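You operate a simulated robot arm through the tools that you are given. There is no shell and no other tool. Be economical: measure what you need, move in short steps, check, and stop when the job is done.

You are at the controls of a simulated two-armed robot. One attempt, no reset.

Task
Wipe up the spill on the top of the numbered bench with the red rag and put it back.

It is judged by the outcome, as a careful person would: the job done as asked, and still so three seconds after it is handed in. It fails if anything else is knocked over, pushed out of place, dropped, spilled or broken.

Robot
Two 7-joint arms with two-finger parallel grippers on one trunk, on a base that drives. Base frame: it is fixed to the floor where the robot stands at the start and does not move with it; the origin is under the middle of the robot, x ahead of it, y to its left, z up. Units: mm, rad, N and s.
The left shoulder is at the start at [70, 133, 1176], the right one opposite. With the tool pointing down near the work surface each hand reaches from about 100 to 640 mm from the robot's upright axis, wherever it stands, measured 20 degrees to its own side. Payload 1.57 kg a hand.
Tool frame (each hand has its own): the origin (TCP) lies between the finger pads and is the grasp point; the fingertips stand 30 mm ahead of it; z points along the fingers, y is the line along which they close. The gripper opens to 80 mm. The fingers are 17 mm wide and 12 mm thick; the gripper's body (40 by 82 mm) begins 80 mm behind the TCP.
Orientation is that of the tool frame in the base frame, as [roll, pitch, yaw] about the fixed x, y, z axes, in that order (R = Rz(yaw) Ry(pitch) Rx(roll)). With the fingers straight down and closing along the base's y, the tool's x points along the base's -x, its y along +y and its z along -z.

Tools
- The arms move only by the tool play_rows. It takes "left_steps", "right_steps" or both (then of equal length, played together; a hand with none holds still); each is a list of rows, each an object (a shift or turn left out is 0, a gripper value left out holds the last) with "offset": the shift along the base's x, y, z in units of 40 mm (1.0 is 40 mm), a list of three; "rotation": the turn, a rotation vector about the base's x, y, z in units of 4 degrees (1.0 is 4 degrees), a list of three; "hand": the finger opening in m, from 0 to 0.08. In form: [{"offset": [tx, ty, tz], "rotation": [wx, wy, wz], "hand": hand}, ...]. A call has 1 to 20 rows; each row shifts and turns the commanded pose from where the row before left it. A call with a number of a shift or a turn outside -1 to 1 is refused whole. A row lasts 0.2 s, in which the tool goes at most 50 mm and 0.15 rad; a call with a longer step from one row to the next is refused whole, and so is a gripper value outside its range. A pose out of reach is approached as far as the arm can. The call stops where the force on the tool passes 40 N (or 10 N more than at its start, if that is more) or the arm is blocked; 0.2 s more then pass. Each finger travels about 153 mm/s and halts on what it meets, pressing with about 43 N; the grip force reading is that of the motor and also rises with nothing between the fingers. The clock runs only during rows and for 0.2 s after the last one: add rows that do not move to give the fingers time. It gives the time, the measured TCP pose, the force on the tool (base axes), the opening and the grip force at its end, in the units of the frame above (readings bear some noise).
- Cameras (640 x 400 px; columns grow to the right, rows downward): "scene" is now at [125.2, -29.8, 1391.8]; the picture's right is [-0.37, -0.93, 0.00], its down [-0.67, 0.26, -0.70] and it looks along [0.65, -0.26, -0.72] (base axes); focal length 250 px, centre (320, 200). "left" rides on the left gripper at [72, 7, -122] in its tool frame; the picture's right is [-0.09, 1.00, 0.00], its down [-0.84, -0.08, -0.54] and it looks along [-0.54, -0.05, 0.84] (tool axes); focal length 238 px, centre (320, 200). "right" rides on the right gripper at [72, -7, -122] in its tool frame; the picture's right is [0.09, 1.00, 0.00], its down [-0.84, 0.08, -0.54] and it looks along [-0.54, 0.05, 0.84] (tool axes); focal length 238 px, centre (320, 200).
- capture(camera): a new picture of that camera. No time passes.
- slide_trunk(by): slides the trunk up (or, below 0, down) by that many mm; the arms and the scene camera ride with it, the base frame stays. It gives what a move gives, with no picture.
- drive_base(legs): drives the robot by 1 to 6 legs, each [ahead, left, turn to the left] in mm, mm and rad, along the robot's own axes; the way and the turn of a leg run together, so that a leg with both is an arc; at most 1500 mm and 3.142 rad a leg. The arms and the cameras ride along, it lands a little off, and it stops where it bumps. It gives what a move gives.
- turn_head(pan, tilt): turns the head with the scene camera to pan (to the left, within 1.501 rad either way) and tilt (down, from -0.506 to 1.204), counted from straight ahead of the robot. It gives what a move gives.
- point_at(camera, pixels): for up to 12 pixels [column, row] of the newest picture of that camera ("zoom" is the newest enlarged one), the place [x, y, z] in the base frame of the surface seen there, good to about 2 mm. No time passes.
- close_up(camera, box): a new picture of the part [left, top, right, bottom] of that camera's present view, enlarged. No time passes.
- close_job(): hands the job in; it is judged then, once.

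Keep the steps short. Do not move on a guess: measure, check each grasp and each placing, and mend mistakes. In all there are 80 turns and 62 pictures (those below and enlarged ones count). Leave the grippers open and the arms clear of the work at the hand-in unless told otherwise, and finish with a single line.

The tools are called after ">>>" as a command line: name --argument value ..., lists and objects as JSON in quotes. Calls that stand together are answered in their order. play_rows: Moves the arms, as the interface text tells. Its arguments: {"type":"object","properties":{"left_steps":{"type":"array","items":{"type":"object","properties":{"offset":{"type":"array","items":{"type":"number"}},"rotation":{"type":"array","items":{"type":"number"}},"hand":{"type":"number"}}}},"right_steps":{"type":"array","items":{"type":"object","properties":{"offset":{"type":"array","items":{"type":"number"}},"rotation":{"type":"array","items":{"type":"number"}},"hand":{"type":"number"}}}}},"required":[]} The other tools are called the same way: slide_trunk (by) slides the trunk up or down; drive_base (legs) drives the base; turn_head (pan, tilt) turns the head that bears the scene camera; capture (camera) takes a picture; point_at (camera, pixels) gives the place of the surface under pixels of a picture; close_up (camera, box) takes an enlarged picture of a part of a camera's view; close_job () hands the job in.

At the start:

```text
time: 0.0
left_eef_pos: [447.8, 31.9, 1139.5]
left_ee_rot: [3.141, 0.001, -3.141]
left_contact_force: [0.0, 0.3, -0.3]
left_finger_gap: 80.0
left_finger_force: 0.0
right_eef_pos: [463.8, -305.0, 1139.5]
right_ee_rot: [-3.141, -0.002, 3.141]
right_contact_force: [-0.3, -0.1, 0.4]
right_finger_gap: 80.1
right_finger_force: 0.0
trunk travel left (down, up): [-750.0, 190.0]
robot x, y, heading: [-0.8, -1.1, 0.0]
head pan, tilt: [-0.377, 0.798]
```

scene: 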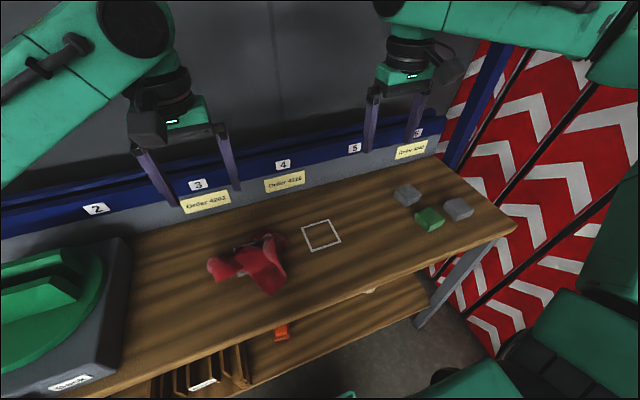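
right: 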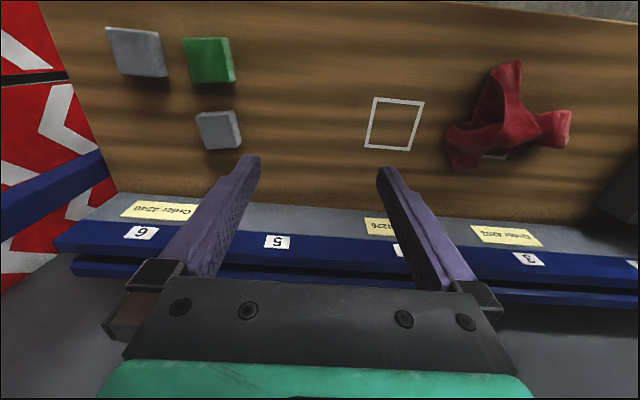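
left: 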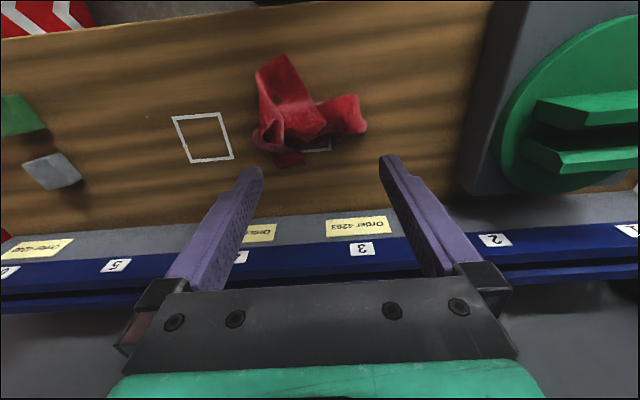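

I see a bench with numbers 2–6, a red rag around (255,265), but no clear spill. I'll enlarge the bench top to look for it.

>>> close_up --camera "scene" --box '[180, 180, 380, 305]'

>>> close_up --camera "scene" --box '[340, 150, 540, 275]'

>>> point_at --camera "scene" --pixels '[[302, 227], [332, 220], [341, 243], [312, 251], [215, 268], [270, 255], [268, 288], [245, 270], [110, 340], [430, 218], [516, 228], [440, 158]]'

```text
3.20 times, centred on (280, 242) of scene
```

zoom: 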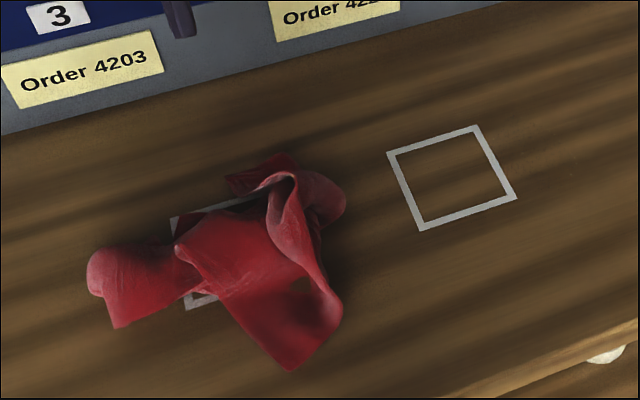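

```text
3.20 times, centred on (440, 212) of scene
```

zoom: 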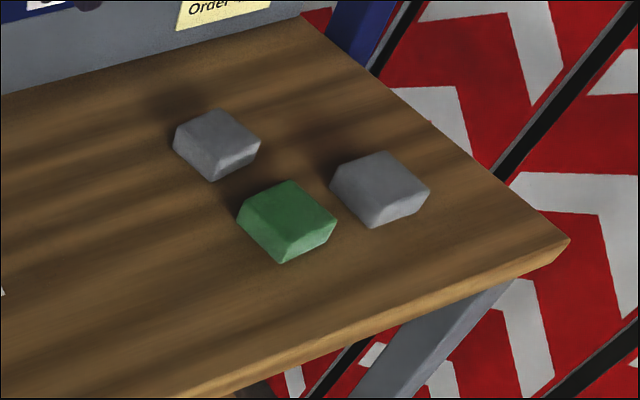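

```text
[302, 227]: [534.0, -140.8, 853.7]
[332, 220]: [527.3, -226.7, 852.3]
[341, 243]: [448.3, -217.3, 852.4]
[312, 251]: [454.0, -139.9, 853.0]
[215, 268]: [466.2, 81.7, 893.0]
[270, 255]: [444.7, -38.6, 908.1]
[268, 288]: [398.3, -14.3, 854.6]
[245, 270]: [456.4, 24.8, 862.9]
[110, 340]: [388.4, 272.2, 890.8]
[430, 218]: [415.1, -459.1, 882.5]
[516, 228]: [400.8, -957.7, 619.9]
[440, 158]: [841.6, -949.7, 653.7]
```

The bench top is at z≈853 and this part has no spill in view. I'll turn the head left to see the rest.

>>> turn_head --pan 0.7 --tilt 0.7

>>> capture --camera "scene"

>>> turn_head --pan 1.5 --tilt 0.6

>>> capture --camera "scene"

>>> turn_head --pan -1.5 --tilt 0.6

>>> capture --camera "scene"

```text
time: 1.3
left_eef_pos: [447.9, 32.0, 1139.9]
left_ee_rot: [3.141, 0.0, -3.14]
left_contact_force: [-0.1, -0.4, -0.2]
left_finger_gap: 79.8
left_finger_force: 0.1
right_eef_pos: [464.1, -305.7, 1139.9]
right_ee_rot: [-3.141, 0.0, 3.141]
right_contact_force: [-0.7, -0.1, 0.4]
right_finger_gap: 80.1
right_finger_force: 0.0
trunk travel left (down, up): [-750.0, 190.0]
robot x, y, heading: [3.4, 2.0, -0.003]
head pan, tilt: [0.7, 0.7]
```

```text
56 pictures are left
```

scene: 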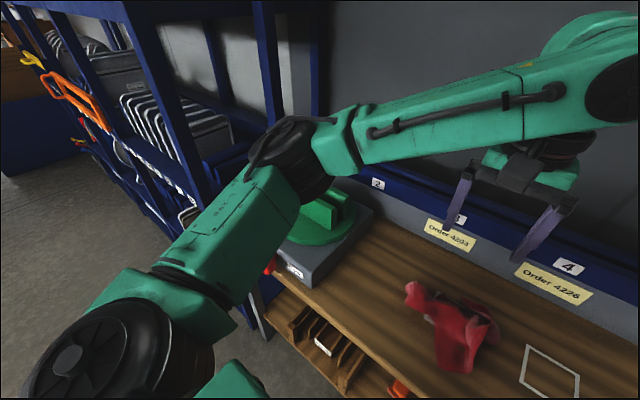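

```text
time: 2.5
left_eef_pos: [448.5, 30.9, 1139.6]
left_ee_rot: [3.141, 0.0, -3.141]
left_contact_force: [0.1, -0.3, -0.7]
left_finger_gap: 80.1
left_finger_force: 0.1
right_eef_pos: [463.5, -304.8, 1140.9]
right_ee_rot: [-3.141, 0.001, 3.141]
right_contact_force: [-0.6, 0.2, -0.1]
right_finger_gap: 80.1
right_finger_force: 0.0
trunk travel left (down, up): [-750.0, 190.0]
robot x, y, heading: [0.2, -3.2, 0.0]
head pan, tilt: [1.499, 0.6]
```

```text
55 pictures are left
```

scene: 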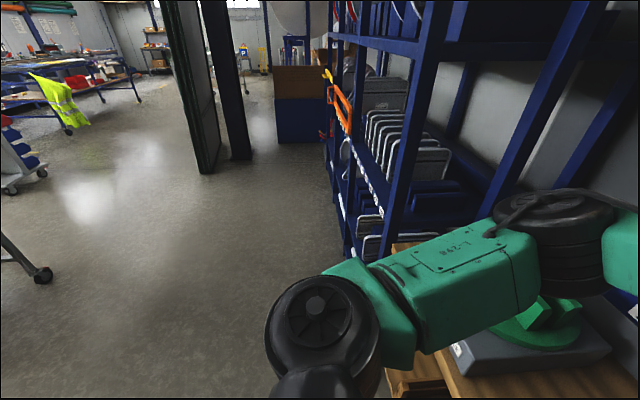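

```text
time: 5.0
left_eef_pos: [448.2, 31.8, 1140.3]
left_ee_rot: [3.141, -0.001, 3.141]
left_contact_force: [-0.2, -0.7, 0.2]
left_finger_gap: 79.8
left_finger_force: 0.0
right_eef_pos: [463.4, -304.5, 1140.8]
right_ee_rot: [3.142, 0.001, -3.141]
right_contact_force: [0.4, -1.1, -0.1]
right_finger_gap: 80.0
right_finger_force: 0.1
trunk travel left (down, up): [-750.0, 190.0]
robot x, y, heading: [-0.5, -0.9, -0.004]
head pan, tilt: [-1.499, 0.6]
```

```text
54 pictures are left
```

scene: 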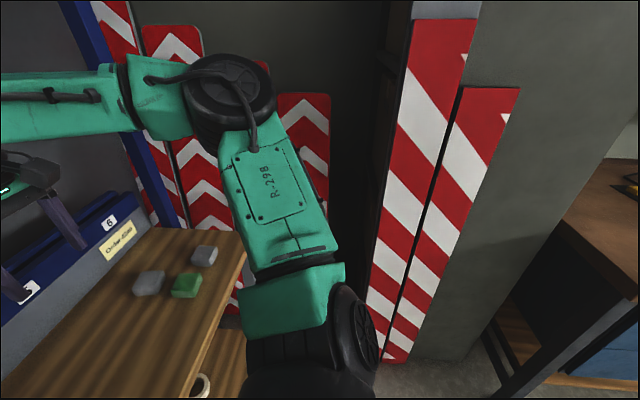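

The numbered bench is the one in front. I'll look closer at its top from the wrist cameras for a faint spill.

>>> close_up --camera "right" --box '[220, 10, 580, 235]'

>>> close_up --camera "left" --box '[150, 10, 510, 235]'

>>> turn_head --pan -0.1 --tilt 1.0

>>> capture --camera "scene"

```text
1.78 times, centred on (400, 122) of right
```

zoom: 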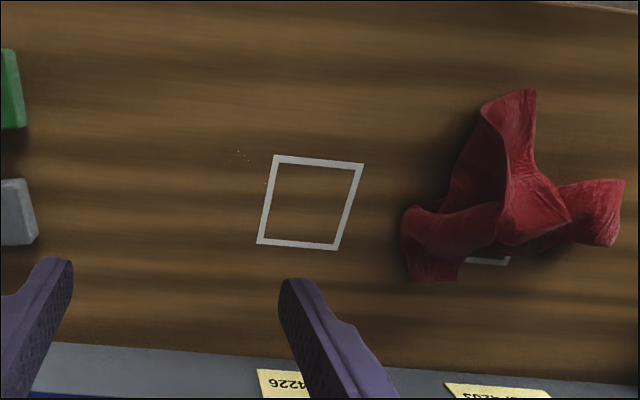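

```text
1.78 times, centred on (330, 122) of left
```

zoom: 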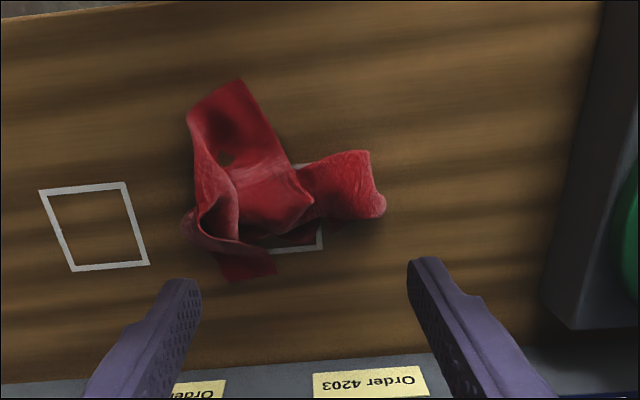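

```text
time: 6.6
left_eef_pos: [447.6, 32.4, 1140.8]
left_ee_rot: [3.14, 0.0, -3.141]
left_contact_force: [-0.3, 0.1, -0.9]
left_finger_gap: 80.0
left_finger_force: 0.0
right_eef_pos: [463.7, -305.8, 1139.3]
right_ee_rot: [3.141, 0.001, 3.14]
right_contact_force: [0.2, -0.3, -1.4]
right_finger_gap: 79.8
right_finger_force: 0.0
trunk travel left (down, up): [-750.0, 190.0]
robot x, y, heading: [-1.5, -0.9, 0.002]
head pan, tilt: [-0.099, 1.0]
```

```text
51 pictures are left
```

scene: 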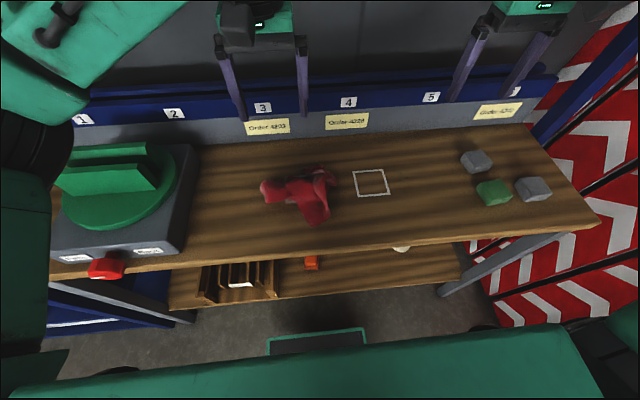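

There are faint specks near zoom (240,155), just beside the white square. I'll enlarge there and elsewhere.

>>> close_up --camera "right" --box '[300, 60, 428, 140]'

>>> close_up --camera "scene" --box '[320, 120, 480, 220]'

>>> close_up --camera "right" --box '[80, 10, 368, 190]'

```text
5.00 times, centred on (364, 100) of right
```

zoom: 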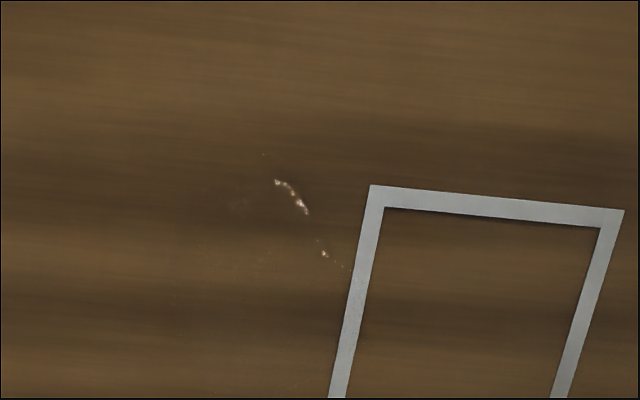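

```text
4.00 times, centred on (400, 170) of scene
```

zoom: 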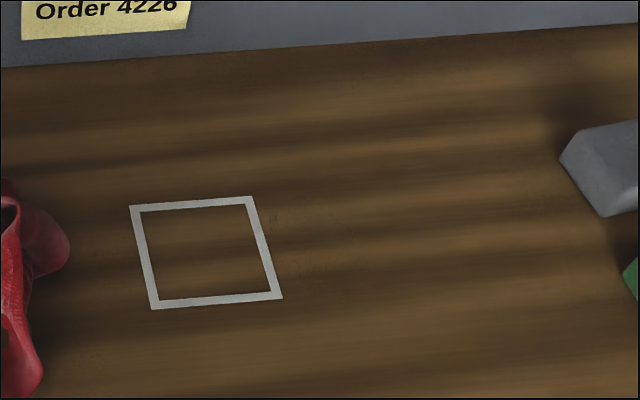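

```text
2.22 times, centred on (224, 100) of right
```

zoom: 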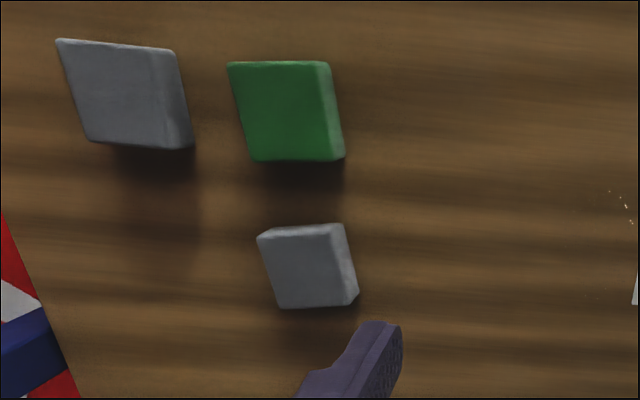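

There is a clear wet film to the right of the white square with glints at zoom (290,195). I'll measure the glints.

>>> close_up --camera "right" --box '[260, 60, 420, 160]'

>>> point_at --camera "right" --pixels '[[355, 96], [361, 102], [365, 111], [340, 110], [340, 125], [355, 137], [424, 102], [375, 97], [366, 148], [410, 151], [211, 62], [215, 130]]'

```text
4.00 times, centred on (340, 110) of right
```

zoom: 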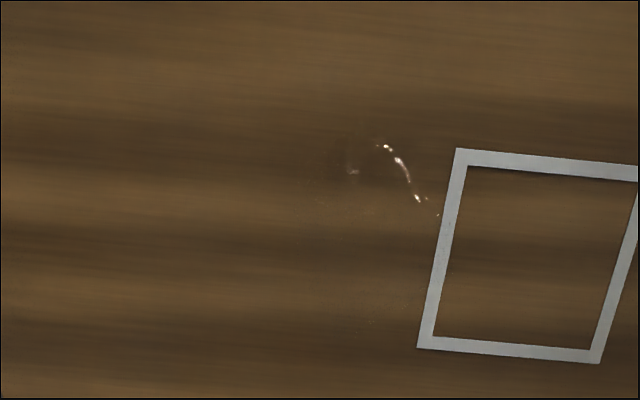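

```text
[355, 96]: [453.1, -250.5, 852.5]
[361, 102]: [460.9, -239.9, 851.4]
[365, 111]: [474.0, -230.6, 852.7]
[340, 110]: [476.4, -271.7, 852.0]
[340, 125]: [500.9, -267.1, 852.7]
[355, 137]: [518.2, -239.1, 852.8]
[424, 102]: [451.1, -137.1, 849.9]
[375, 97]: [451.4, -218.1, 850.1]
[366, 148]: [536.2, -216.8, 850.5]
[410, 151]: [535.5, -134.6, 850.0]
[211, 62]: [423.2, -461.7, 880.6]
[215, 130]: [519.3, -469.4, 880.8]
```

The film lies around (475,-255). I'll lower the right hand to get a closer view of it.

>>> play_rows --right_steps '[{"offset": [0.2, 0.2, -0.8]}, {"offset": [0.2, 0.3, -0.8]}, {"offset": [0.2, 0.3, -0.8]}, {"offset": [0.2, 0.2, -0.8]}, {"offset": [0.1, 0.2, -0.8]}]'

>>> close_up --camera "right" --box '[160, 0, 480, 200]'

>>> turn_head --pan -0.6 --tilt 0.9

>>> close_up --camera "scene" --box '[200, 120, 440, 270]'

```text
time: 7.8
left_eef_pos: [449.8, 31.0, 1138.9]
left_ee_rot: [-3.141, -0.001, -3.141]
left_contact_force: [0.3, 0.0, 0.4]
left_finger_gap: 80.0
left_finger_force: 0.0
right_eef_pos: [501.7, -257.3, 980.2]
right_ee_rot: [-3.141, 0.001, 3.14]
right_contact_force: [0.1, -0.1, -0.2]
right_finger_gap: 80.2
right_finger_force: 0.1
trunk travel left (down, up): [-750.0, 190.0]
robot x, y, heading: [2.8, 1.9, -0.004]
head pan, tilt: [-0.099, 1.0]
```

```text
2.00 times, centred on (320, 100) of right
```

zoom: 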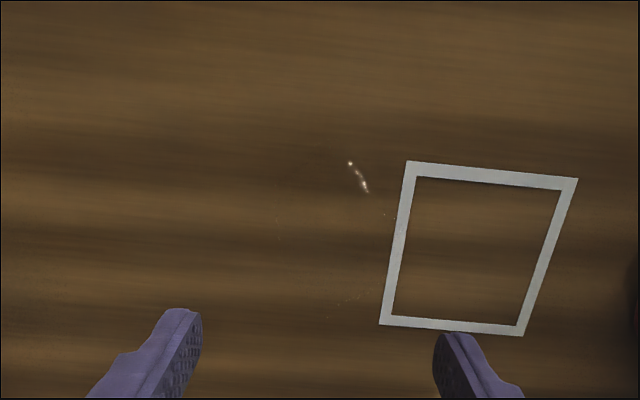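

```text
time: 8.7
left_eef_pos: [448.3, 31.2, 1140.4]
left_ee_rot: [-3.14, 0.002, 3.14]
left_contact_force: [-0.5, -0.6, -0.3]
left_finger_gap: 79.9
left_finger_force: 0.1
right_eef_pos: [499.5, -256.0, 980.7]
right_ee_rot: [-3.141, 0.001, 3.141]
right_contact_force: [0.2, 0.7, 0.6]
right_finger_gap: 79.8
right_finger_force: 0.1
trunk travel left (down, up): [-750.0, 190.0]
robot x, y, heading: [-0.6, -2.1, -0.002]
head pan, tilt: [-0.6, 0.901]
```

```text
2.67 times, centred on (320, 195) of scene
```

zoom: 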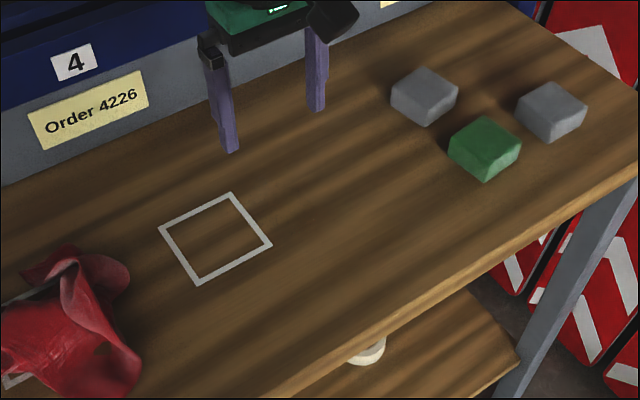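

I'll enlarge further on the film with the right camera.

>>> close_up --camera "right" --box '[250, 65, 378, 145]'

>>> point_at --camera "right" --pixels '[[334, 81], [344, 95], [354, 107], [300, 115], [324, 158], [345, 146], [270, 100]]'

>>> play_rows --right_steps '[{"offset": [-0.8, 0, 0]}, {"offset": [-0.8, 0, 0]}]'

>>> close_up --camera "right" --box '[160, 40, 480, 240]'

```text
5.00 times, centred on (314, 105) of right
```

zoom: 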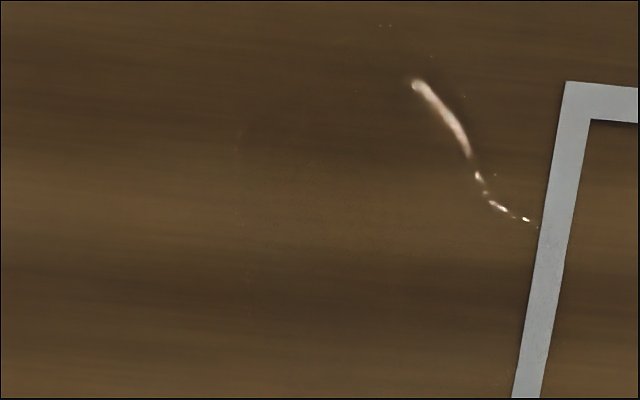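

```text
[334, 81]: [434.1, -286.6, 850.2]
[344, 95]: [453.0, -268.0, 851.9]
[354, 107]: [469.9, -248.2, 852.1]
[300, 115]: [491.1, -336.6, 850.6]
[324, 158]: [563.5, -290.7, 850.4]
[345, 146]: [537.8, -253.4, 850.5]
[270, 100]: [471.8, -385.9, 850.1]
```

```text
time: 9.3
left_eef_pos: [447.3, 30.4, 1140.6]
left_ee_rot: [-3.141, 0.003, -3.14]
left_contact_force: [0.0, 1.2, -0.3]
left_finger_gap: 80.0
left_finger_force: 0.0
right_eef_pos: [434.2, -255.8, 980.3]
right_ee_rot: [-3.141, 0.002, 3.141]
right_contact_force: [-1.1, -0.1, 0.1]
right_finger_gap: 80.2
right_finger_force: 0.0
trunk travel left (down, up): [-750.0, 190.0]
robot x, y, heading: [-0.1, 4.2, 0.002]
head pan, tilt: [-0.6, 0.901]
```

```text
2.00 times, centred on (320, 140) of right
```

zoom: 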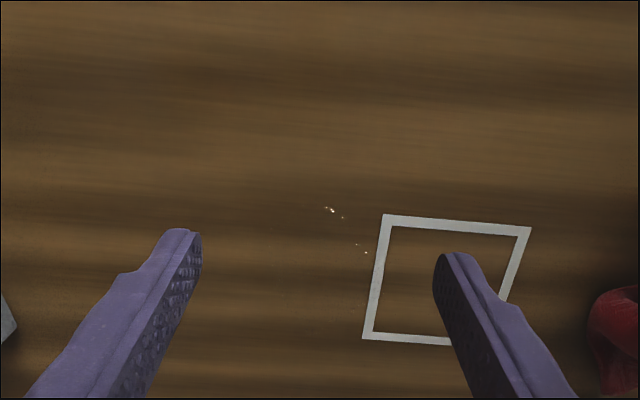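

point_at "right" refers to the last full capture, so those values are stale. I'll use "zoom" instead on the current view.

>>> close_up --camera "right" --box '[240, 110, 368, 190]'

>>> point_at --camera "zoom" --pixels '[[220, 170], [250, 190], [320, 270], [345, 290], [414, 290]]'

```text
5.00 times, centred on (304, 150) of right
```

zoom: 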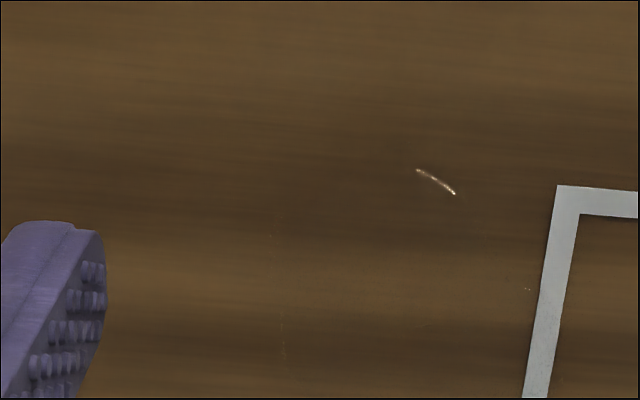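

```text
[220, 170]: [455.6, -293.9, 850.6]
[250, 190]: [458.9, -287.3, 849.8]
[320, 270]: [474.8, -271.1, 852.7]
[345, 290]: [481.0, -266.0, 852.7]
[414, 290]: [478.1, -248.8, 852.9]
```

Film points read z≈852.7 while bare wood reads ≈850.3, so I can map the film's extent by height. I'll sample a grid from a wider view.

>>> close_up --camera "right" --box '[160, 40, 480, 240]'

>>> point_at --camera "zoom" --pixels '[[200, 220], [230, 220], [260, 220], [290, 220], [320, 220], [350, 220], [375, 220], [410, 240], [450, 235], [480, 240], [510, 240], [550, 240]]'

>>> point_at --camera "zoom" --pixels '[[215, 260], [230, 260], [245, 260], [260, 260], [275, 260], [290, 260], [320, 260], [350, 260], [365, 260], [395, 260], [410, 260], [425, 260]]'

>>> point_at --camera "zoom" --pixels '[[300, 160], [300, 180], [300, 195], [300, 210], [300, 230], [300, 245], [300, 280], [300, 300], [300, 320], [300, 340], [300, 360], [300, 380]]'

>>> point_at --camera "zoom" --pixels '[[220, 300], [240, 300], [260, 300], [280, 300], [320, 300], [340, 300], [360, 300], [385, 300], [400, 300], [415, 300], [430, 300], [340, 180]]'

>>> point_at --camera "zoom" --pixels '[[220, 340], [240, 340], [260, 340], [280, 340], [320, 340], [340, 345], [360, 350], [385, 350], [400, 350], [415, 350], [340, 370], [340, 390]]'

```text
2.00 times, centred on (320, 140) of right
```

zoom: 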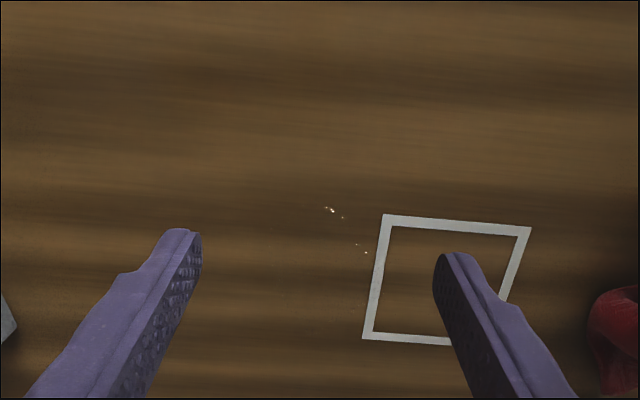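

```text
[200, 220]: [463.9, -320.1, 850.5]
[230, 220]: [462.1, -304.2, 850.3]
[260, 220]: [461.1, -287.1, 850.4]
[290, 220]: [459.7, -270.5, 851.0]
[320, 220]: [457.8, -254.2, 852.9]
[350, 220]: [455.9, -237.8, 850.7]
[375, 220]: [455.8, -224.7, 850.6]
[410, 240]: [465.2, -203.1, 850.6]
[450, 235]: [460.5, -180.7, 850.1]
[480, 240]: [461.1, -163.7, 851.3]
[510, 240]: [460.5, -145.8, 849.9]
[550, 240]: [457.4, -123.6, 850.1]
```

```text
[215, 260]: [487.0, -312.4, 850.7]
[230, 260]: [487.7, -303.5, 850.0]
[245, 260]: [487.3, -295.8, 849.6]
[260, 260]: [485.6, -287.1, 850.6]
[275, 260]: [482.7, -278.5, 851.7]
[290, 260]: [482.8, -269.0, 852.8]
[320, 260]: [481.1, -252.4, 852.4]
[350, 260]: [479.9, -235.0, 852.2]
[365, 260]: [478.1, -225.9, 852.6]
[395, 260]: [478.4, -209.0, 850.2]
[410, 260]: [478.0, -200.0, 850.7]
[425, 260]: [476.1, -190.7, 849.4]
```

```text
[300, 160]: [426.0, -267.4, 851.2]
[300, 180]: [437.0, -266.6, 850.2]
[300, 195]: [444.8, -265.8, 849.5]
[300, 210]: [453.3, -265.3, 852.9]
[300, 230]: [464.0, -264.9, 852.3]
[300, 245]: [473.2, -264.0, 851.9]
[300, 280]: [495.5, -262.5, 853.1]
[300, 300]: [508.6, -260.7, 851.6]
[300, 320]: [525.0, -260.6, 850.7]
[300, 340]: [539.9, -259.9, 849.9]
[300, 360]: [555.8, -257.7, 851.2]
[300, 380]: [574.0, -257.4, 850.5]
```

```text
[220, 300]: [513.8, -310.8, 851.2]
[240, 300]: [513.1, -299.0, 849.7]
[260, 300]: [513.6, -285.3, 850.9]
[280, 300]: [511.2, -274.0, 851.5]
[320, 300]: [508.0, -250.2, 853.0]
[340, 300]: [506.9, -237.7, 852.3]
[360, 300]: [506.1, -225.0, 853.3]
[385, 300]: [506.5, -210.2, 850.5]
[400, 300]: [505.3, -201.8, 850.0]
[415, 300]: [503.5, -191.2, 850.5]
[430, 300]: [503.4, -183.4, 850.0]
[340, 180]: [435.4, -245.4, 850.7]
```

```text
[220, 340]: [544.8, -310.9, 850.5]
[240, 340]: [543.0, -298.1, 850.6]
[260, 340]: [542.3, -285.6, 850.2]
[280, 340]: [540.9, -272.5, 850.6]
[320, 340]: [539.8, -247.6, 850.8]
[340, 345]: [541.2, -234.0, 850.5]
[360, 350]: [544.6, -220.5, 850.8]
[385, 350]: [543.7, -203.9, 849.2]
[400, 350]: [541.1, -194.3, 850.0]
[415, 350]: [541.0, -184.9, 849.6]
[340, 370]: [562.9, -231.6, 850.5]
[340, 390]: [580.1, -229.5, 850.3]
```

The film spans about x 450–522, y −282…−215, centre (486,−250). Now I'll study the rag and the outline underneath it with the left camera.

>>> close_up --camera "left" --box '[230, 40, 390, 180]'

>>> point_at --camera "left" --pixels '[[285, 60], [258, 75], [285, 95], [310, 110], [268, 125], [262, 145], [285, 155], [330, 108], [355, 97], [365, 125], [330, 150], [318, 104]]'

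>>> point_at --camera "left" --pixels '[[270, 85], [265, 105], [280, 75], [300, 85], [295, 120], [310, 125], [325, 125], [340, 110], [345, 125], [300, 163], [272, 138], [320, 135]]'

```text
2.86 times, centred on (310, 110) of left
```

zoom: 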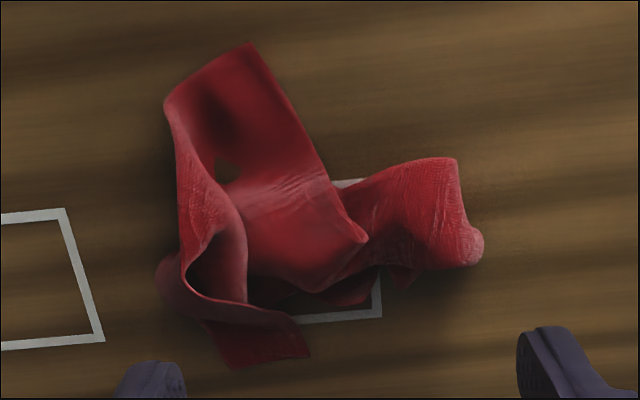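

```text
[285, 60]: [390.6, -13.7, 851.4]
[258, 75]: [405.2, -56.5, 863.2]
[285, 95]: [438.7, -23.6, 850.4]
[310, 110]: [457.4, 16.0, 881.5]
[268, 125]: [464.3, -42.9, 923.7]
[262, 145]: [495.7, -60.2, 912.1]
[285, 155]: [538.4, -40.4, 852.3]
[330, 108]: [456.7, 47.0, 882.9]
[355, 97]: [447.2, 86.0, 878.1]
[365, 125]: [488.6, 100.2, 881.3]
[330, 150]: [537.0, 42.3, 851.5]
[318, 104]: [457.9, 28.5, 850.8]
```

```text
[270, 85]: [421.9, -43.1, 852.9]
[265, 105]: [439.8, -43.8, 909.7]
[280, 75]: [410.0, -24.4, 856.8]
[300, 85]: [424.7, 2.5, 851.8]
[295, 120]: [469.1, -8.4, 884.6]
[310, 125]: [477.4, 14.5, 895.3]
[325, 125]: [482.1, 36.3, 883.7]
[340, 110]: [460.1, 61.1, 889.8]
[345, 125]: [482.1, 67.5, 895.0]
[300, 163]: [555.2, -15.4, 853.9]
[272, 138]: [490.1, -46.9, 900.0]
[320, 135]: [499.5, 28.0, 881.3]
```

The rag is crumpled over a taped square whose corner is at (537,42), so its home is centred about (496,2). The tallest ridge runs along x at (465,−45,≈922), which suits a y-closing grasp by the right hand. First I'll clear the left arm up and to the left.

>>> play_rows --left_steps '[{"offset": [0, 0.5, 0.8]}, {"offset": [0, 0.8, 0.7]}, {"offset": [0, 0.9, 0.3]}, {"offset": [0, 0.9, 0]}, {"offset": [0, 0.9, 0]}, {"offset": [0, 0.9, 0]}]'

>>> play_rows --right_steps '[{"offset": [0.1, 0.5, 0.6], "hand": 0.055}, {"offset": [0.1, 0.9, 0.3]}, {"offset": [0.1, 0.9, 0]}, {"offset": [0.1, 0.9, 0]}, {"offset": [0.2, 0.9, 0]}, {"offset": [0.2, 0.9, 0]}, {"offset": [0, 0, 0]}]'

>>> capture --camera "right"

```text
time: 10.7
left_eef_pos: [447.1, 228.0, 1210.3]
left_ee_rot: [-3.139, -0.002, 3.141]
left_contact_force: [0.8, -0.1, -0.2]
left_finger_gap: 79.9
left_finger_force: 0.1
right_eef_pos: [436.1, -254.3, 979.0]
right_ee_rot: [-3.14, -0.001, -3.141]
right_contact_force: [-1.4, 0.8, -0.5]
right_finger_gap: 79.9
right_finger_force: 0.0
trunk travel left (down, up): [-750.0, 190.0]
robot x, y, heading: [-1.5, 1.4, -0.0]
head pan, tilt: [-0.6, 0.901]
```

```text
time: 12.3
left_eef_pos: [446.0, 225.5, 1210.4]
left_ee_rot: [-3.141, 0.0, 3.14]
left_contact_force: [0.2, 0.2, 0.0]
left_finger_gap: 80.2
left_finger_force: 0.2
right_eef_pos: [454.0, -76.4, 1017.9]
right_ee_rot: [-3.141, 0.002, 3.141]
right_contact_force: [0.0, 0.6, 0.3]
right_finger_gap: 55.1
right_finger_force: 0.1
right hand out of reach, approached as far as the arm can: row 6
trunk travel left (down, up): [-750.0, 190.0]
robot x, y, heading: [-0.2, -1.3, 0.002]
head pan, tilt: [-0.6, 0.901]
```

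```text
39 pictures are left
```

right: 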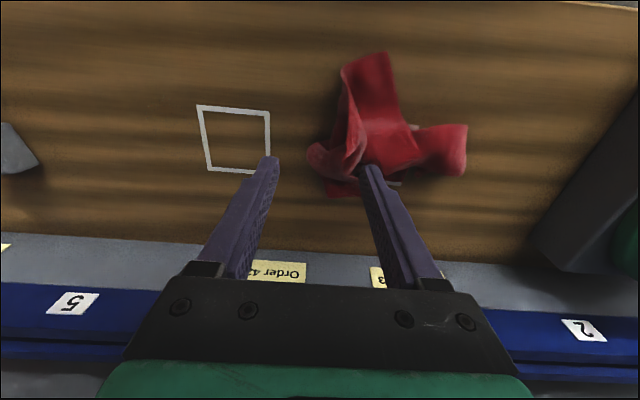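

The right hand can't cross past y≈−76, so the base must shift left ~100 mm. I'll check the clearance on the left side first.

>>> turn_head --pan 1.2 --tilt 0.8

>>> capture --camera "scene"

```text
time: 14.1
left_eef_pos: [447.5, 226.0, 1210.7]
left_ee_rot: [-3.141, 0.0, 3.141]
left_contact_force: [0.5, 0.3, 0.4]
left_finger_gap: 79.9
left_finger_force: 0.1
right_eef_pos: [455.1, -75.3, 1019.1]
right_ee_rot: [-3.141, 0.002, 3.141]
right_contact_force: [-0.5, -0.6, 0.0]
right_finger_gap: 54.6
right_finger_force: 0.1
trunk travel left (down, up): [-750.0, 190.0]
robot x, y, heading: [1.5, 3.8, -0.0]
head pan, tilt: [1.201, 0.799]
```

```text
38 pictures are left
```

scene: 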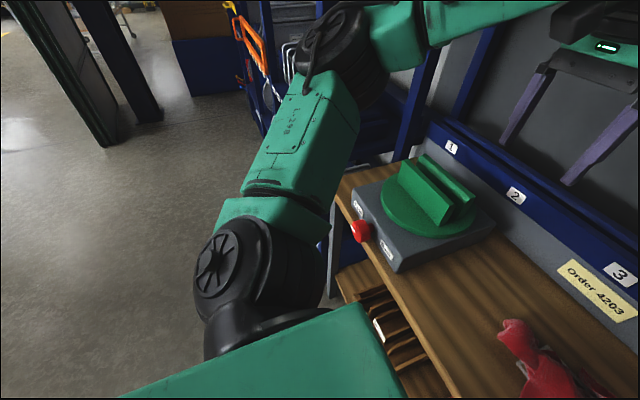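

>>> point_at --camera "scene" --pixels '[[345, 30], [325, 90], [370, 60], [400, 130], [430, 80], [290, 50], [270, 100], [360, 150], [430, 195], [345, 190], [240, 30], [300, 180]]'

```text
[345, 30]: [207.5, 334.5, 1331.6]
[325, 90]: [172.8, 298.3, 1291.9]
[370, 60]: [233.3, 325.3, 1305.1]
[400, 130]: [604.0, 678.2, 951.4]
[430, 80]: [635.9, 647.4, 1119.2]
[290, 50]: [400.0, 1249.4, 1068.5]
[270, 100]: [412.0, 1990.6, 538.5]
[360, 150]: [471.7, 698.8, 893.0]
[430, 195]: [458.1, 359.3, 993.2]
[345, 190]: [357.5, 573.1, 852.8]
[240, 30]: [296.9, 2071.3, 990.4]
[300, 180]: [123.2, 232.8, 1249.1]
```

The elbow is at y≈340 and the rack is beyond y≈650, so there is room. I'll drive left 110 mm.

>>> drive_base --legs '[[0, 110, 0]]'

>>> turn_head --pan -0.3 --tilt 0.9

>>> capture --camera "right"

>>> capture --camera "scene"

```text
time: 15.3
left_eef_pos: [447.1, 335.4, 1211.9]
left_ee_rot: [3.139, 0.002, 3.141]
left_contact_force: [-0.6, 0.5, -0.5]
left_finger_gap: 79.9
left_finger_force: 0.2
right_eef_pos: [455.2, 32.6, 1018.8]
right_ee_rot: [3.14, 0.002, 3.141]
right_contact_force: [0.0, -0.3, 0.0]
right_finger_gap: 55.0
right_finger_force: 0.2
trunk travel left (down, up): [-750.0, 190.0]
robot x, y, heading: [-1.5, 107.6, 0.003]
head pan, tilt: [1.201, 0.799]
```

```text
time: 16.9
left_eef_pos: [447.3, 335.5, 1209.6]
left_ee_rot: [3.14, -0.001, 3.14]
left_contact_force: [-0.1, -0.8, 0.3]
left_finger_gap: 79.9
left_finger_force: 0.0
right_eef_pos: [455.1, 34.6, 1018.3]
right_ee_rot: [3.142, 0.001, 3.14]
right_contact_force: [0.0, -0.4, 0.9]
right_finger_gap: 55.1
right_finger_force: 0.0
trunk travel left (down, up): [-750.0, 190.0]
robot x, y, heading: [0.1, 112.3, 0.001]
head pan, tilt: [-0.3, 0.901]
```

```text
37 pictures are left
```

right: 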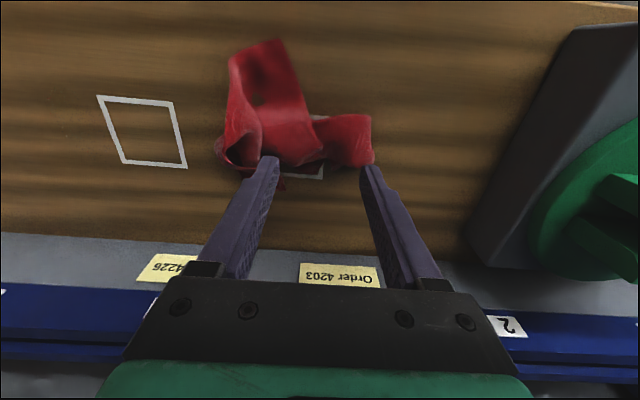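

```text
36 pictures are left
```

scene: 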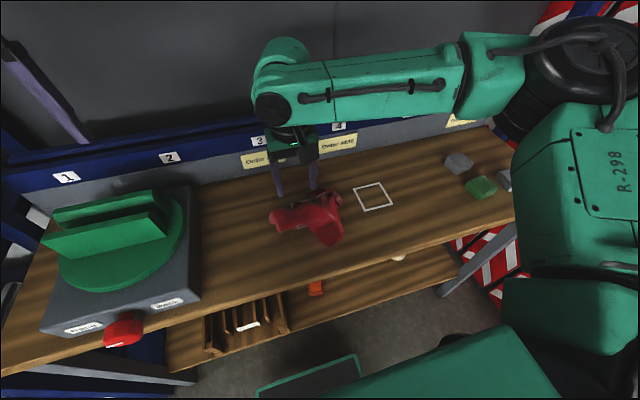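

The rag's ridge is now within reach. I'll move the right hand above the ridge at (465,−50), then down to z≈950.

>>> play_rows --right_steps '[{"offset": [0.1, -0.7, 0]}, {"offset": [0.1, -0.7, 0]}, {"offset": [0.05, -0.7, 0]}, {"offset": [0, 0, -0.7]}, {"offset": [0, 0, -0.7]}, {"offset": [0, 0, 0]}]'

>>> capture --camera "right"

>>> point_at --camera "right" --pixels '[[320, 110], [310, 125], [300, 140], [340, 140], [330, 120], [350, 120], [360, 140], [380, 130], [300, 110], [290, 130], [280, 150], [320, 160]]'

```text
time: 18.3
left_eef_pos: [446.1, 335.1, 1211.2]
left_ee_rot: [-3.141, -0.001, 3.139]
left_contact_force: [0.0, -0.2, 0.4]
left_finger_gap: 80.1
left_finger_force: 0.0
right_eef_pos: [463.6, -49.6, 961.7]
right_ee_rot: [3.139, 0.002, 3.139]
right_contact_force: [-0.4, -0.1, -0.7]
right_finger_gap: 55.1
right_finger_force: 0.0
trunk travel left (down, up): [-750.0, 190.0]
robot x, y, heading: [-1.0, 108.5, 0.007]
head pan, tilt: [-0.3, 0.901]
```

```text
35 pictures are left
```

right: 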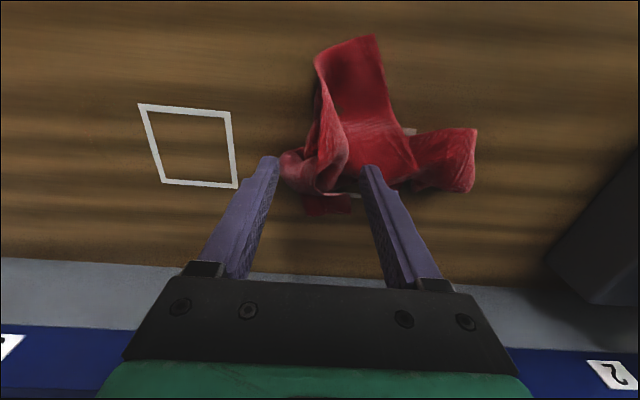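

```text
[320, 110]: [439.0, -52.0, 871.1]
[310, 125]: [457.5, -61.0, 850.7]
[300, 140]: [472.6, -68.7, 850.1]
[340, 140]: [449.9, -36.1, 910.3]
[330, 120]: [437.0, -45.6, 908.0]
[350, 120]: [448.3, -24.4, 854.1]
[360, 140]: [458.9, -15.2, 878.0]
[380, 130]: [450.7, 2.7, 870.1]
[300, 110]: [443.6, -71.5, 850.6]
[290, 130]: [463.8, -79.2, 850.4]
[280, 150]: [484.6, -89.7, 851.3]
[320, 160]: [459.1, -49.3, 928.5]
```

The ridge top (z≈928) lies between the fingers. I'll lower to TCP z≈900 and close.

>>> play_rows --right_steps '[{"offset": [0, 0, -0.5]}, {"offset": [0, 0, -0.5]}, {"offset": [0, 0, -0.5]}, {"offset": [0, 0, 0]}]'

>>> play_rows --right_steps '[{"hand": 0.0}, {}, {}, {}]'

>>> capture --camera "right"

```text
time: 19.3
left_eef_pos: [448.1, 336.1, 1210.6]
left_ee_rot: [-3.141, 0.0, 3.14]
left_contact_force: [0.0, 0.4, -0.4]
left_finger_gap: 79.9
left_finger_force: 0.0
right_eef_pos: [466.1, -52.0, 901.5]
right_ee_rot: [-3.14, 0.002, 3.14]
right_contact_force: [-0.1, -0.6, 0.5]
right_finger_gap: 55.1
right_finger_force: 0.0
trunk travel left (down, up): [-750.0, 190.0]
robot x, y, heading: [-0.8, 111.4, 0.006]
head pan, tilt: [-0.3, 0.901]
```

```text
time: 20.3
left_eef_pos: [447.4, 335.6, 1211.8]
left_ee_rot: [3.141, -0.002, 3.14]
left_contact_force: [0.6, 0.3, -0.6]
left_finger_gap: 80.2
left_finger_force: 0.0
right_eef_pos: [466.5, -51.5, 901.4]
right_ee_rot: [-3.141, 0.001, 3.14]
right_contact_force: [-0.2, 0.0, 0.4]
right_finger_gap: 2.2
right_finger_force: 23.8
trunk travel left (down, up): [-750.0, 190.0]
robot x, y, heading: [-0.8, 113.6, 0.003]
head pan, tilt: [-0.3, 0.901]
```

```text
34 pictures are left
```

right: 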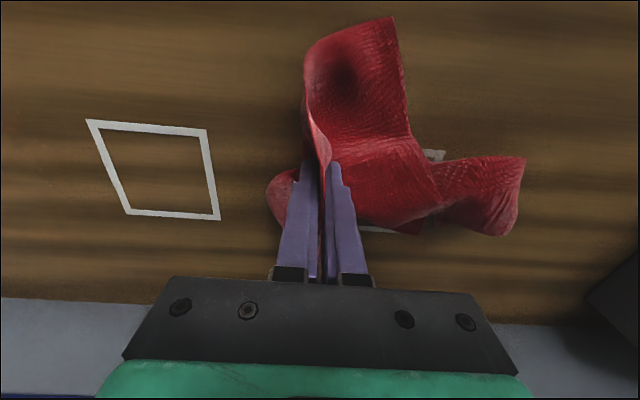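

The gap is 2.2 mm with cloth between the fingers. I'll lift 120 mm to check the hold and how it hangs.

>>> play_rows --right_steps '[{"offset": [0, 0, 0.5]}, {"offset": [0, 0, 0.7]}, {"offset": [0, 0, 0.9]}, {"offset": [0, 0, 0.9]}, {}, {}]'

>>> capture --camera "scene"

>>> capture --camera "right"

```text
time: 21.7
left_eef_pos: [446.5, 336.6, 1211.1]
left_ee_rot: [-3.14, -0.001, 3.141]
left_contact_force: [0.5, -0.1, 1.2]
left_finger_gap: 79.9
left_finger_force: 0.1
right_eef_pos: [467.4, -48.2, 1020.7]
right_ee_rot: [3.14, 0.002, 3.139]
right_contact_force: [0.1, -0.6, -0.1]
right_finger_gap: 2.1
right_finger_force: 23.8
trunk travel left (down, up): [-750.0, 190.0]
robot x, y, heading: [0.3, 108.1, -0.0]
head pan, tilt: [-0.3, 0.901]
```

```text
33 pictures are left
```

scene: 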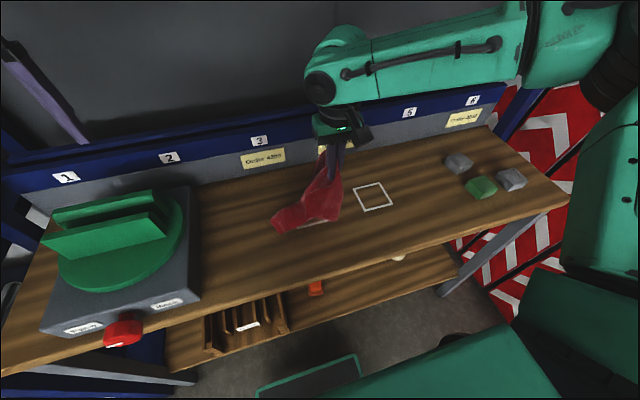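

```text
32 pictures are left
```

right: 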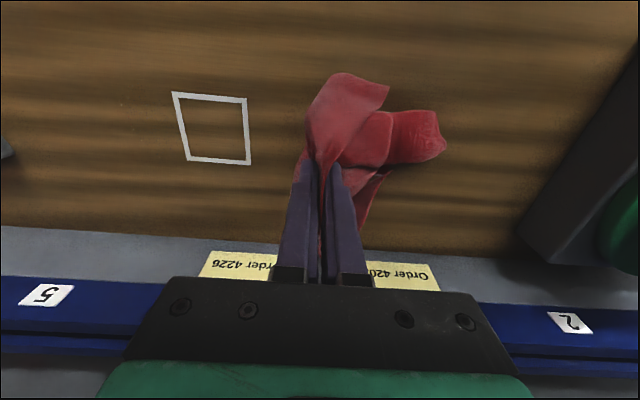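

The rag is held and hangs like cloth. I'll lift 60 mm more and view the home square.

>>> play_rows --right_steps '[{"offset": [0, -0.2, 0.8]}, {"offset": [0, -0.9, 0.7]}, {"offset": [0, -0.9, 0.3]}, {"offset": [0, -0.9, 0]}, {}, {}]'

>>> close_up --camera "scene" --box '[200, 120, 440, 270]'

>>> point_at --camera "zoom" --pixels '[[320, 200], [300, 220], [340, 250], [260, 260]]'

>>> capture --camera "right"

```text
time: 23.1
left_eef_pos: [447.0, 336.9, 1210.6]
left_ee_rot: [3.141, 0.0, 3.139]
left_contact_force: [-0.5, 0.8, -0.3]
left_finger_gap: 79.9
left_finger_force: 0.1
right_eef_pos: [464.6, -164.1, 1095.6]
right_ee_rot: [3.141, 0.003, 3.139]
right_contact_force: [-1.0, -0.1, -0.4]
right_finger_gap: 2.2
right_finger_force: 23.5
trunk travel left (down, up): [-750.0, 190.0]
robot x, y, heading: [-0.0, 107.4, -0.004]
head pan, tilt: [-0.3, 0.901]
```

```text
2.67 times, centred on (320, 195) of scene
```

zoom: 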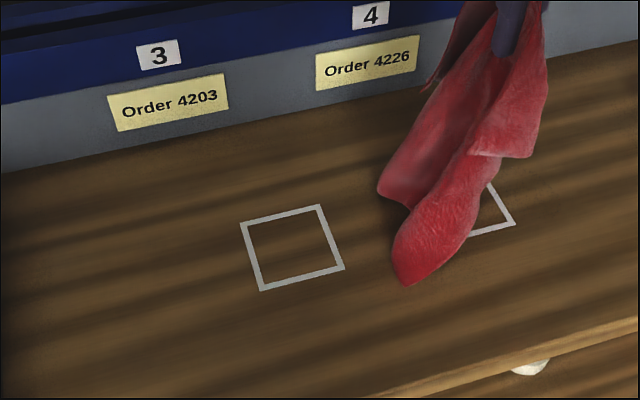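

```text
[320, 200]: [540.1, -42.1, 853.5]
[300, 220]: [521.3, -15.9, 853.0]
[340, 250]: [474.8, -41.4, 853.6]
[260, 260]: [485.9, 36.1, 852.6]
```

```text
30 pictures are left
```

right: 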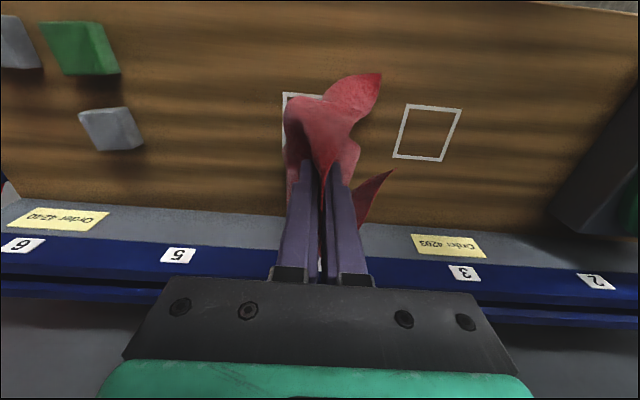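

Home square centre is (≈497,0) and clean. Next I'll lower the rag onto the near-left side of the spill, to about z≈905 first.

>>> play_rows --right_steps '[{"offset": [0.2, -0.5, -0.6]}, {"offset": [0.2, -0.5, -0.7]}, {"offset": [0.2, -0.3, -0.7]}, {"offset": [0, 0, -0.7]}, {"offset": [0, 0, -0.7]}, {"offset": [0, 0, -0.7]}, {"offset": [0, 0, -0.6]}, {}]'

>>> close_up --camera "scene" --box '[250, 120, 490, 270]'

>>> capture --camera "right"

```text
time: 24.9
left_eef_pos: [448.0, 337.1, 1210.2]
left_ee_rot: [-3.14, -0.001, 3.14]
left_contact_force: [1.2, 0.1, 0.1]
left_finger_gap: 79.9
left_finger_force: 0.1
right_eef_pos: [490.1, -218.3, 905.2]
right_ee_rot: [3.141, 0.003, 3.142]
right_contact_force: [0.3, 0.9, 0.0]
right_finger_gap: 2.2
right_finger_force: 23.5
trunk travel left (down, up): [-750.0, 190.0]
robot x, y, heading: [1.3, 114.0, 0.005]
head pan, tilt: [-0.3, 0.901]
```

```text
2.67 times, centred on (370, 195) of scene
```

zoom: 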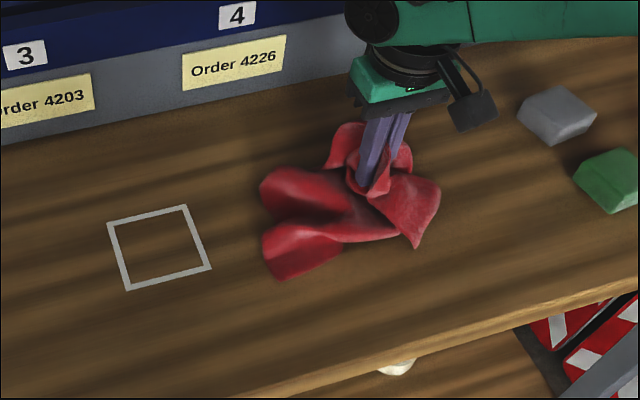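

```text
28 pictures are left
```

right: 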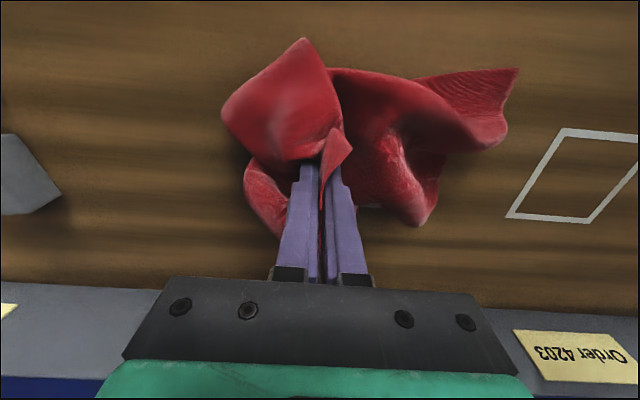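

The rag is bunched on the bench with no block nearby. I'll lower to z≈890 and wipe back and forth across the film, y −215…−285, at several x.

>>> play_rows --right_steps '[{"offset": [0, 0, -0.2]}, {"offset": [0, 0, -0.2]}, {"offset": [0, -0.5, 0]}, {"offset": [0, -0.6, 0]}, {"offset": [0, -0.6, 0]}, {"offset": [-0.4, 0, 0]}, {"offset": [-0.2, 0.5, 0]}, {"offset": [0, 0.6, 0]}, {"offset": [0, 0.6, 0]}, {}]'

>>> capture --camera "right"

```text
time: 27.1
left_eef_pos: [446.7, 336.2, 1209.7]
left_ee_rot: [3.14, -0.001, 3.139]
left_contact_force: [0.7, -0.9, 0.5]
left_finger_gap: 79.9
left_finger_force: 0.1
right_eef_pos: [466.4, -217.0, 889.1]
right_ee_rot: [3.14, 0.0, 3.14]
right_contact_force: [0.1, -0.1, 0.8]
right_finger_gap: 2.2
right_finger_force: 23.6
trunk travel left (down, up): [-750.0, 190.0]
robot x, y, heading: [0.2, 108.7, 0.002]
head pan, tilt: [-0.3, 0.901]
```

```text
27 pictures are left
```

right: 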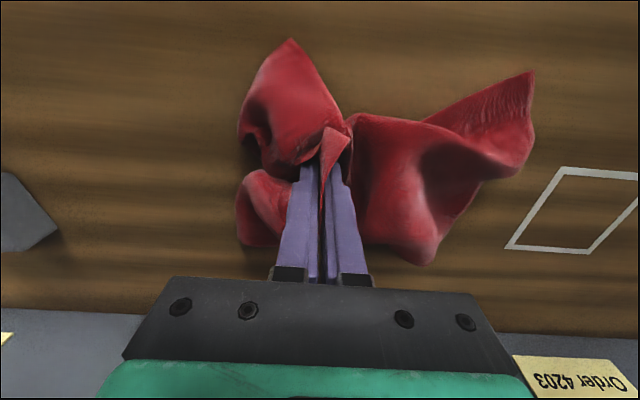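

Contact is light. I'll go slightly lower (z≈885) and make more strokes covering x 450–525.

>>> play_rows --right_steps '[{"offset": [-0.3, 0, -0.1]}, {"offset": [0, -0.6, 0]}, {"offset": [0, -0.6, 0]}, {"offset": [0, -0.6, 0]}, {"offset": [0.5, 0, 0]}, {"offset": [0, 0.6, 0]}, {"offset": [0, 0.6, 0]}, {"offset": [0, 0.6, 0]}, {"offset": [0.5, 0, 0]}, {"offset": [0, -0.6, 0]}, {"offset": [0, -0.6, 0]}, {"offset": [0, -0.6, 0]}, {"offset": [0.5, 0, 0]}, {"offset": [0, 0.6, 0]}, {"offset": [0, 0.6, 0]}, {"offset": [0, 0.6, 0]}, {"offset": [0.4, 0, 0]}, {"offset": [0, -0.6, 0]}, {"offset": [0, -0.6, 0]}, {"offset": [0, -0.4, 0]}]'

>>> capture --camera "right"

```text
time: 31.3
left_eef_pos: [447.6, 336.4, 1211.3]
left_ee_rot: [3.141, -0.001, 3.139]
left_contact_force: [1.1, -0.3, 1.0]
left_finger_gap: 80.4
left_finger_force: 0.1
right_eef_pos: [529.2, -282.6, 885.6]
right_ee_rot: [3.141, 0.001, 3.14]
right_contact_force: [0.1, 0.7, 0.6]
right_finger_gap: 2.3
right_finger_force: 23.5
trunk travel left (down, up): [-750.0, 190.0]
robot x, y, heading: [-1.2, 111.7, 0.003]
head pan, tilt: [-0.3, 0.901]
```

```text
26 pictures are left
```

right: 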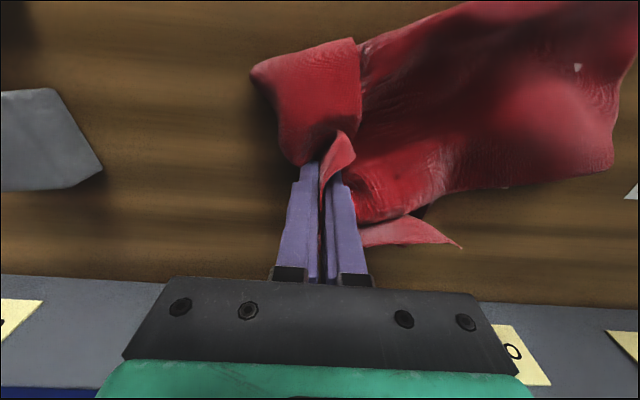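

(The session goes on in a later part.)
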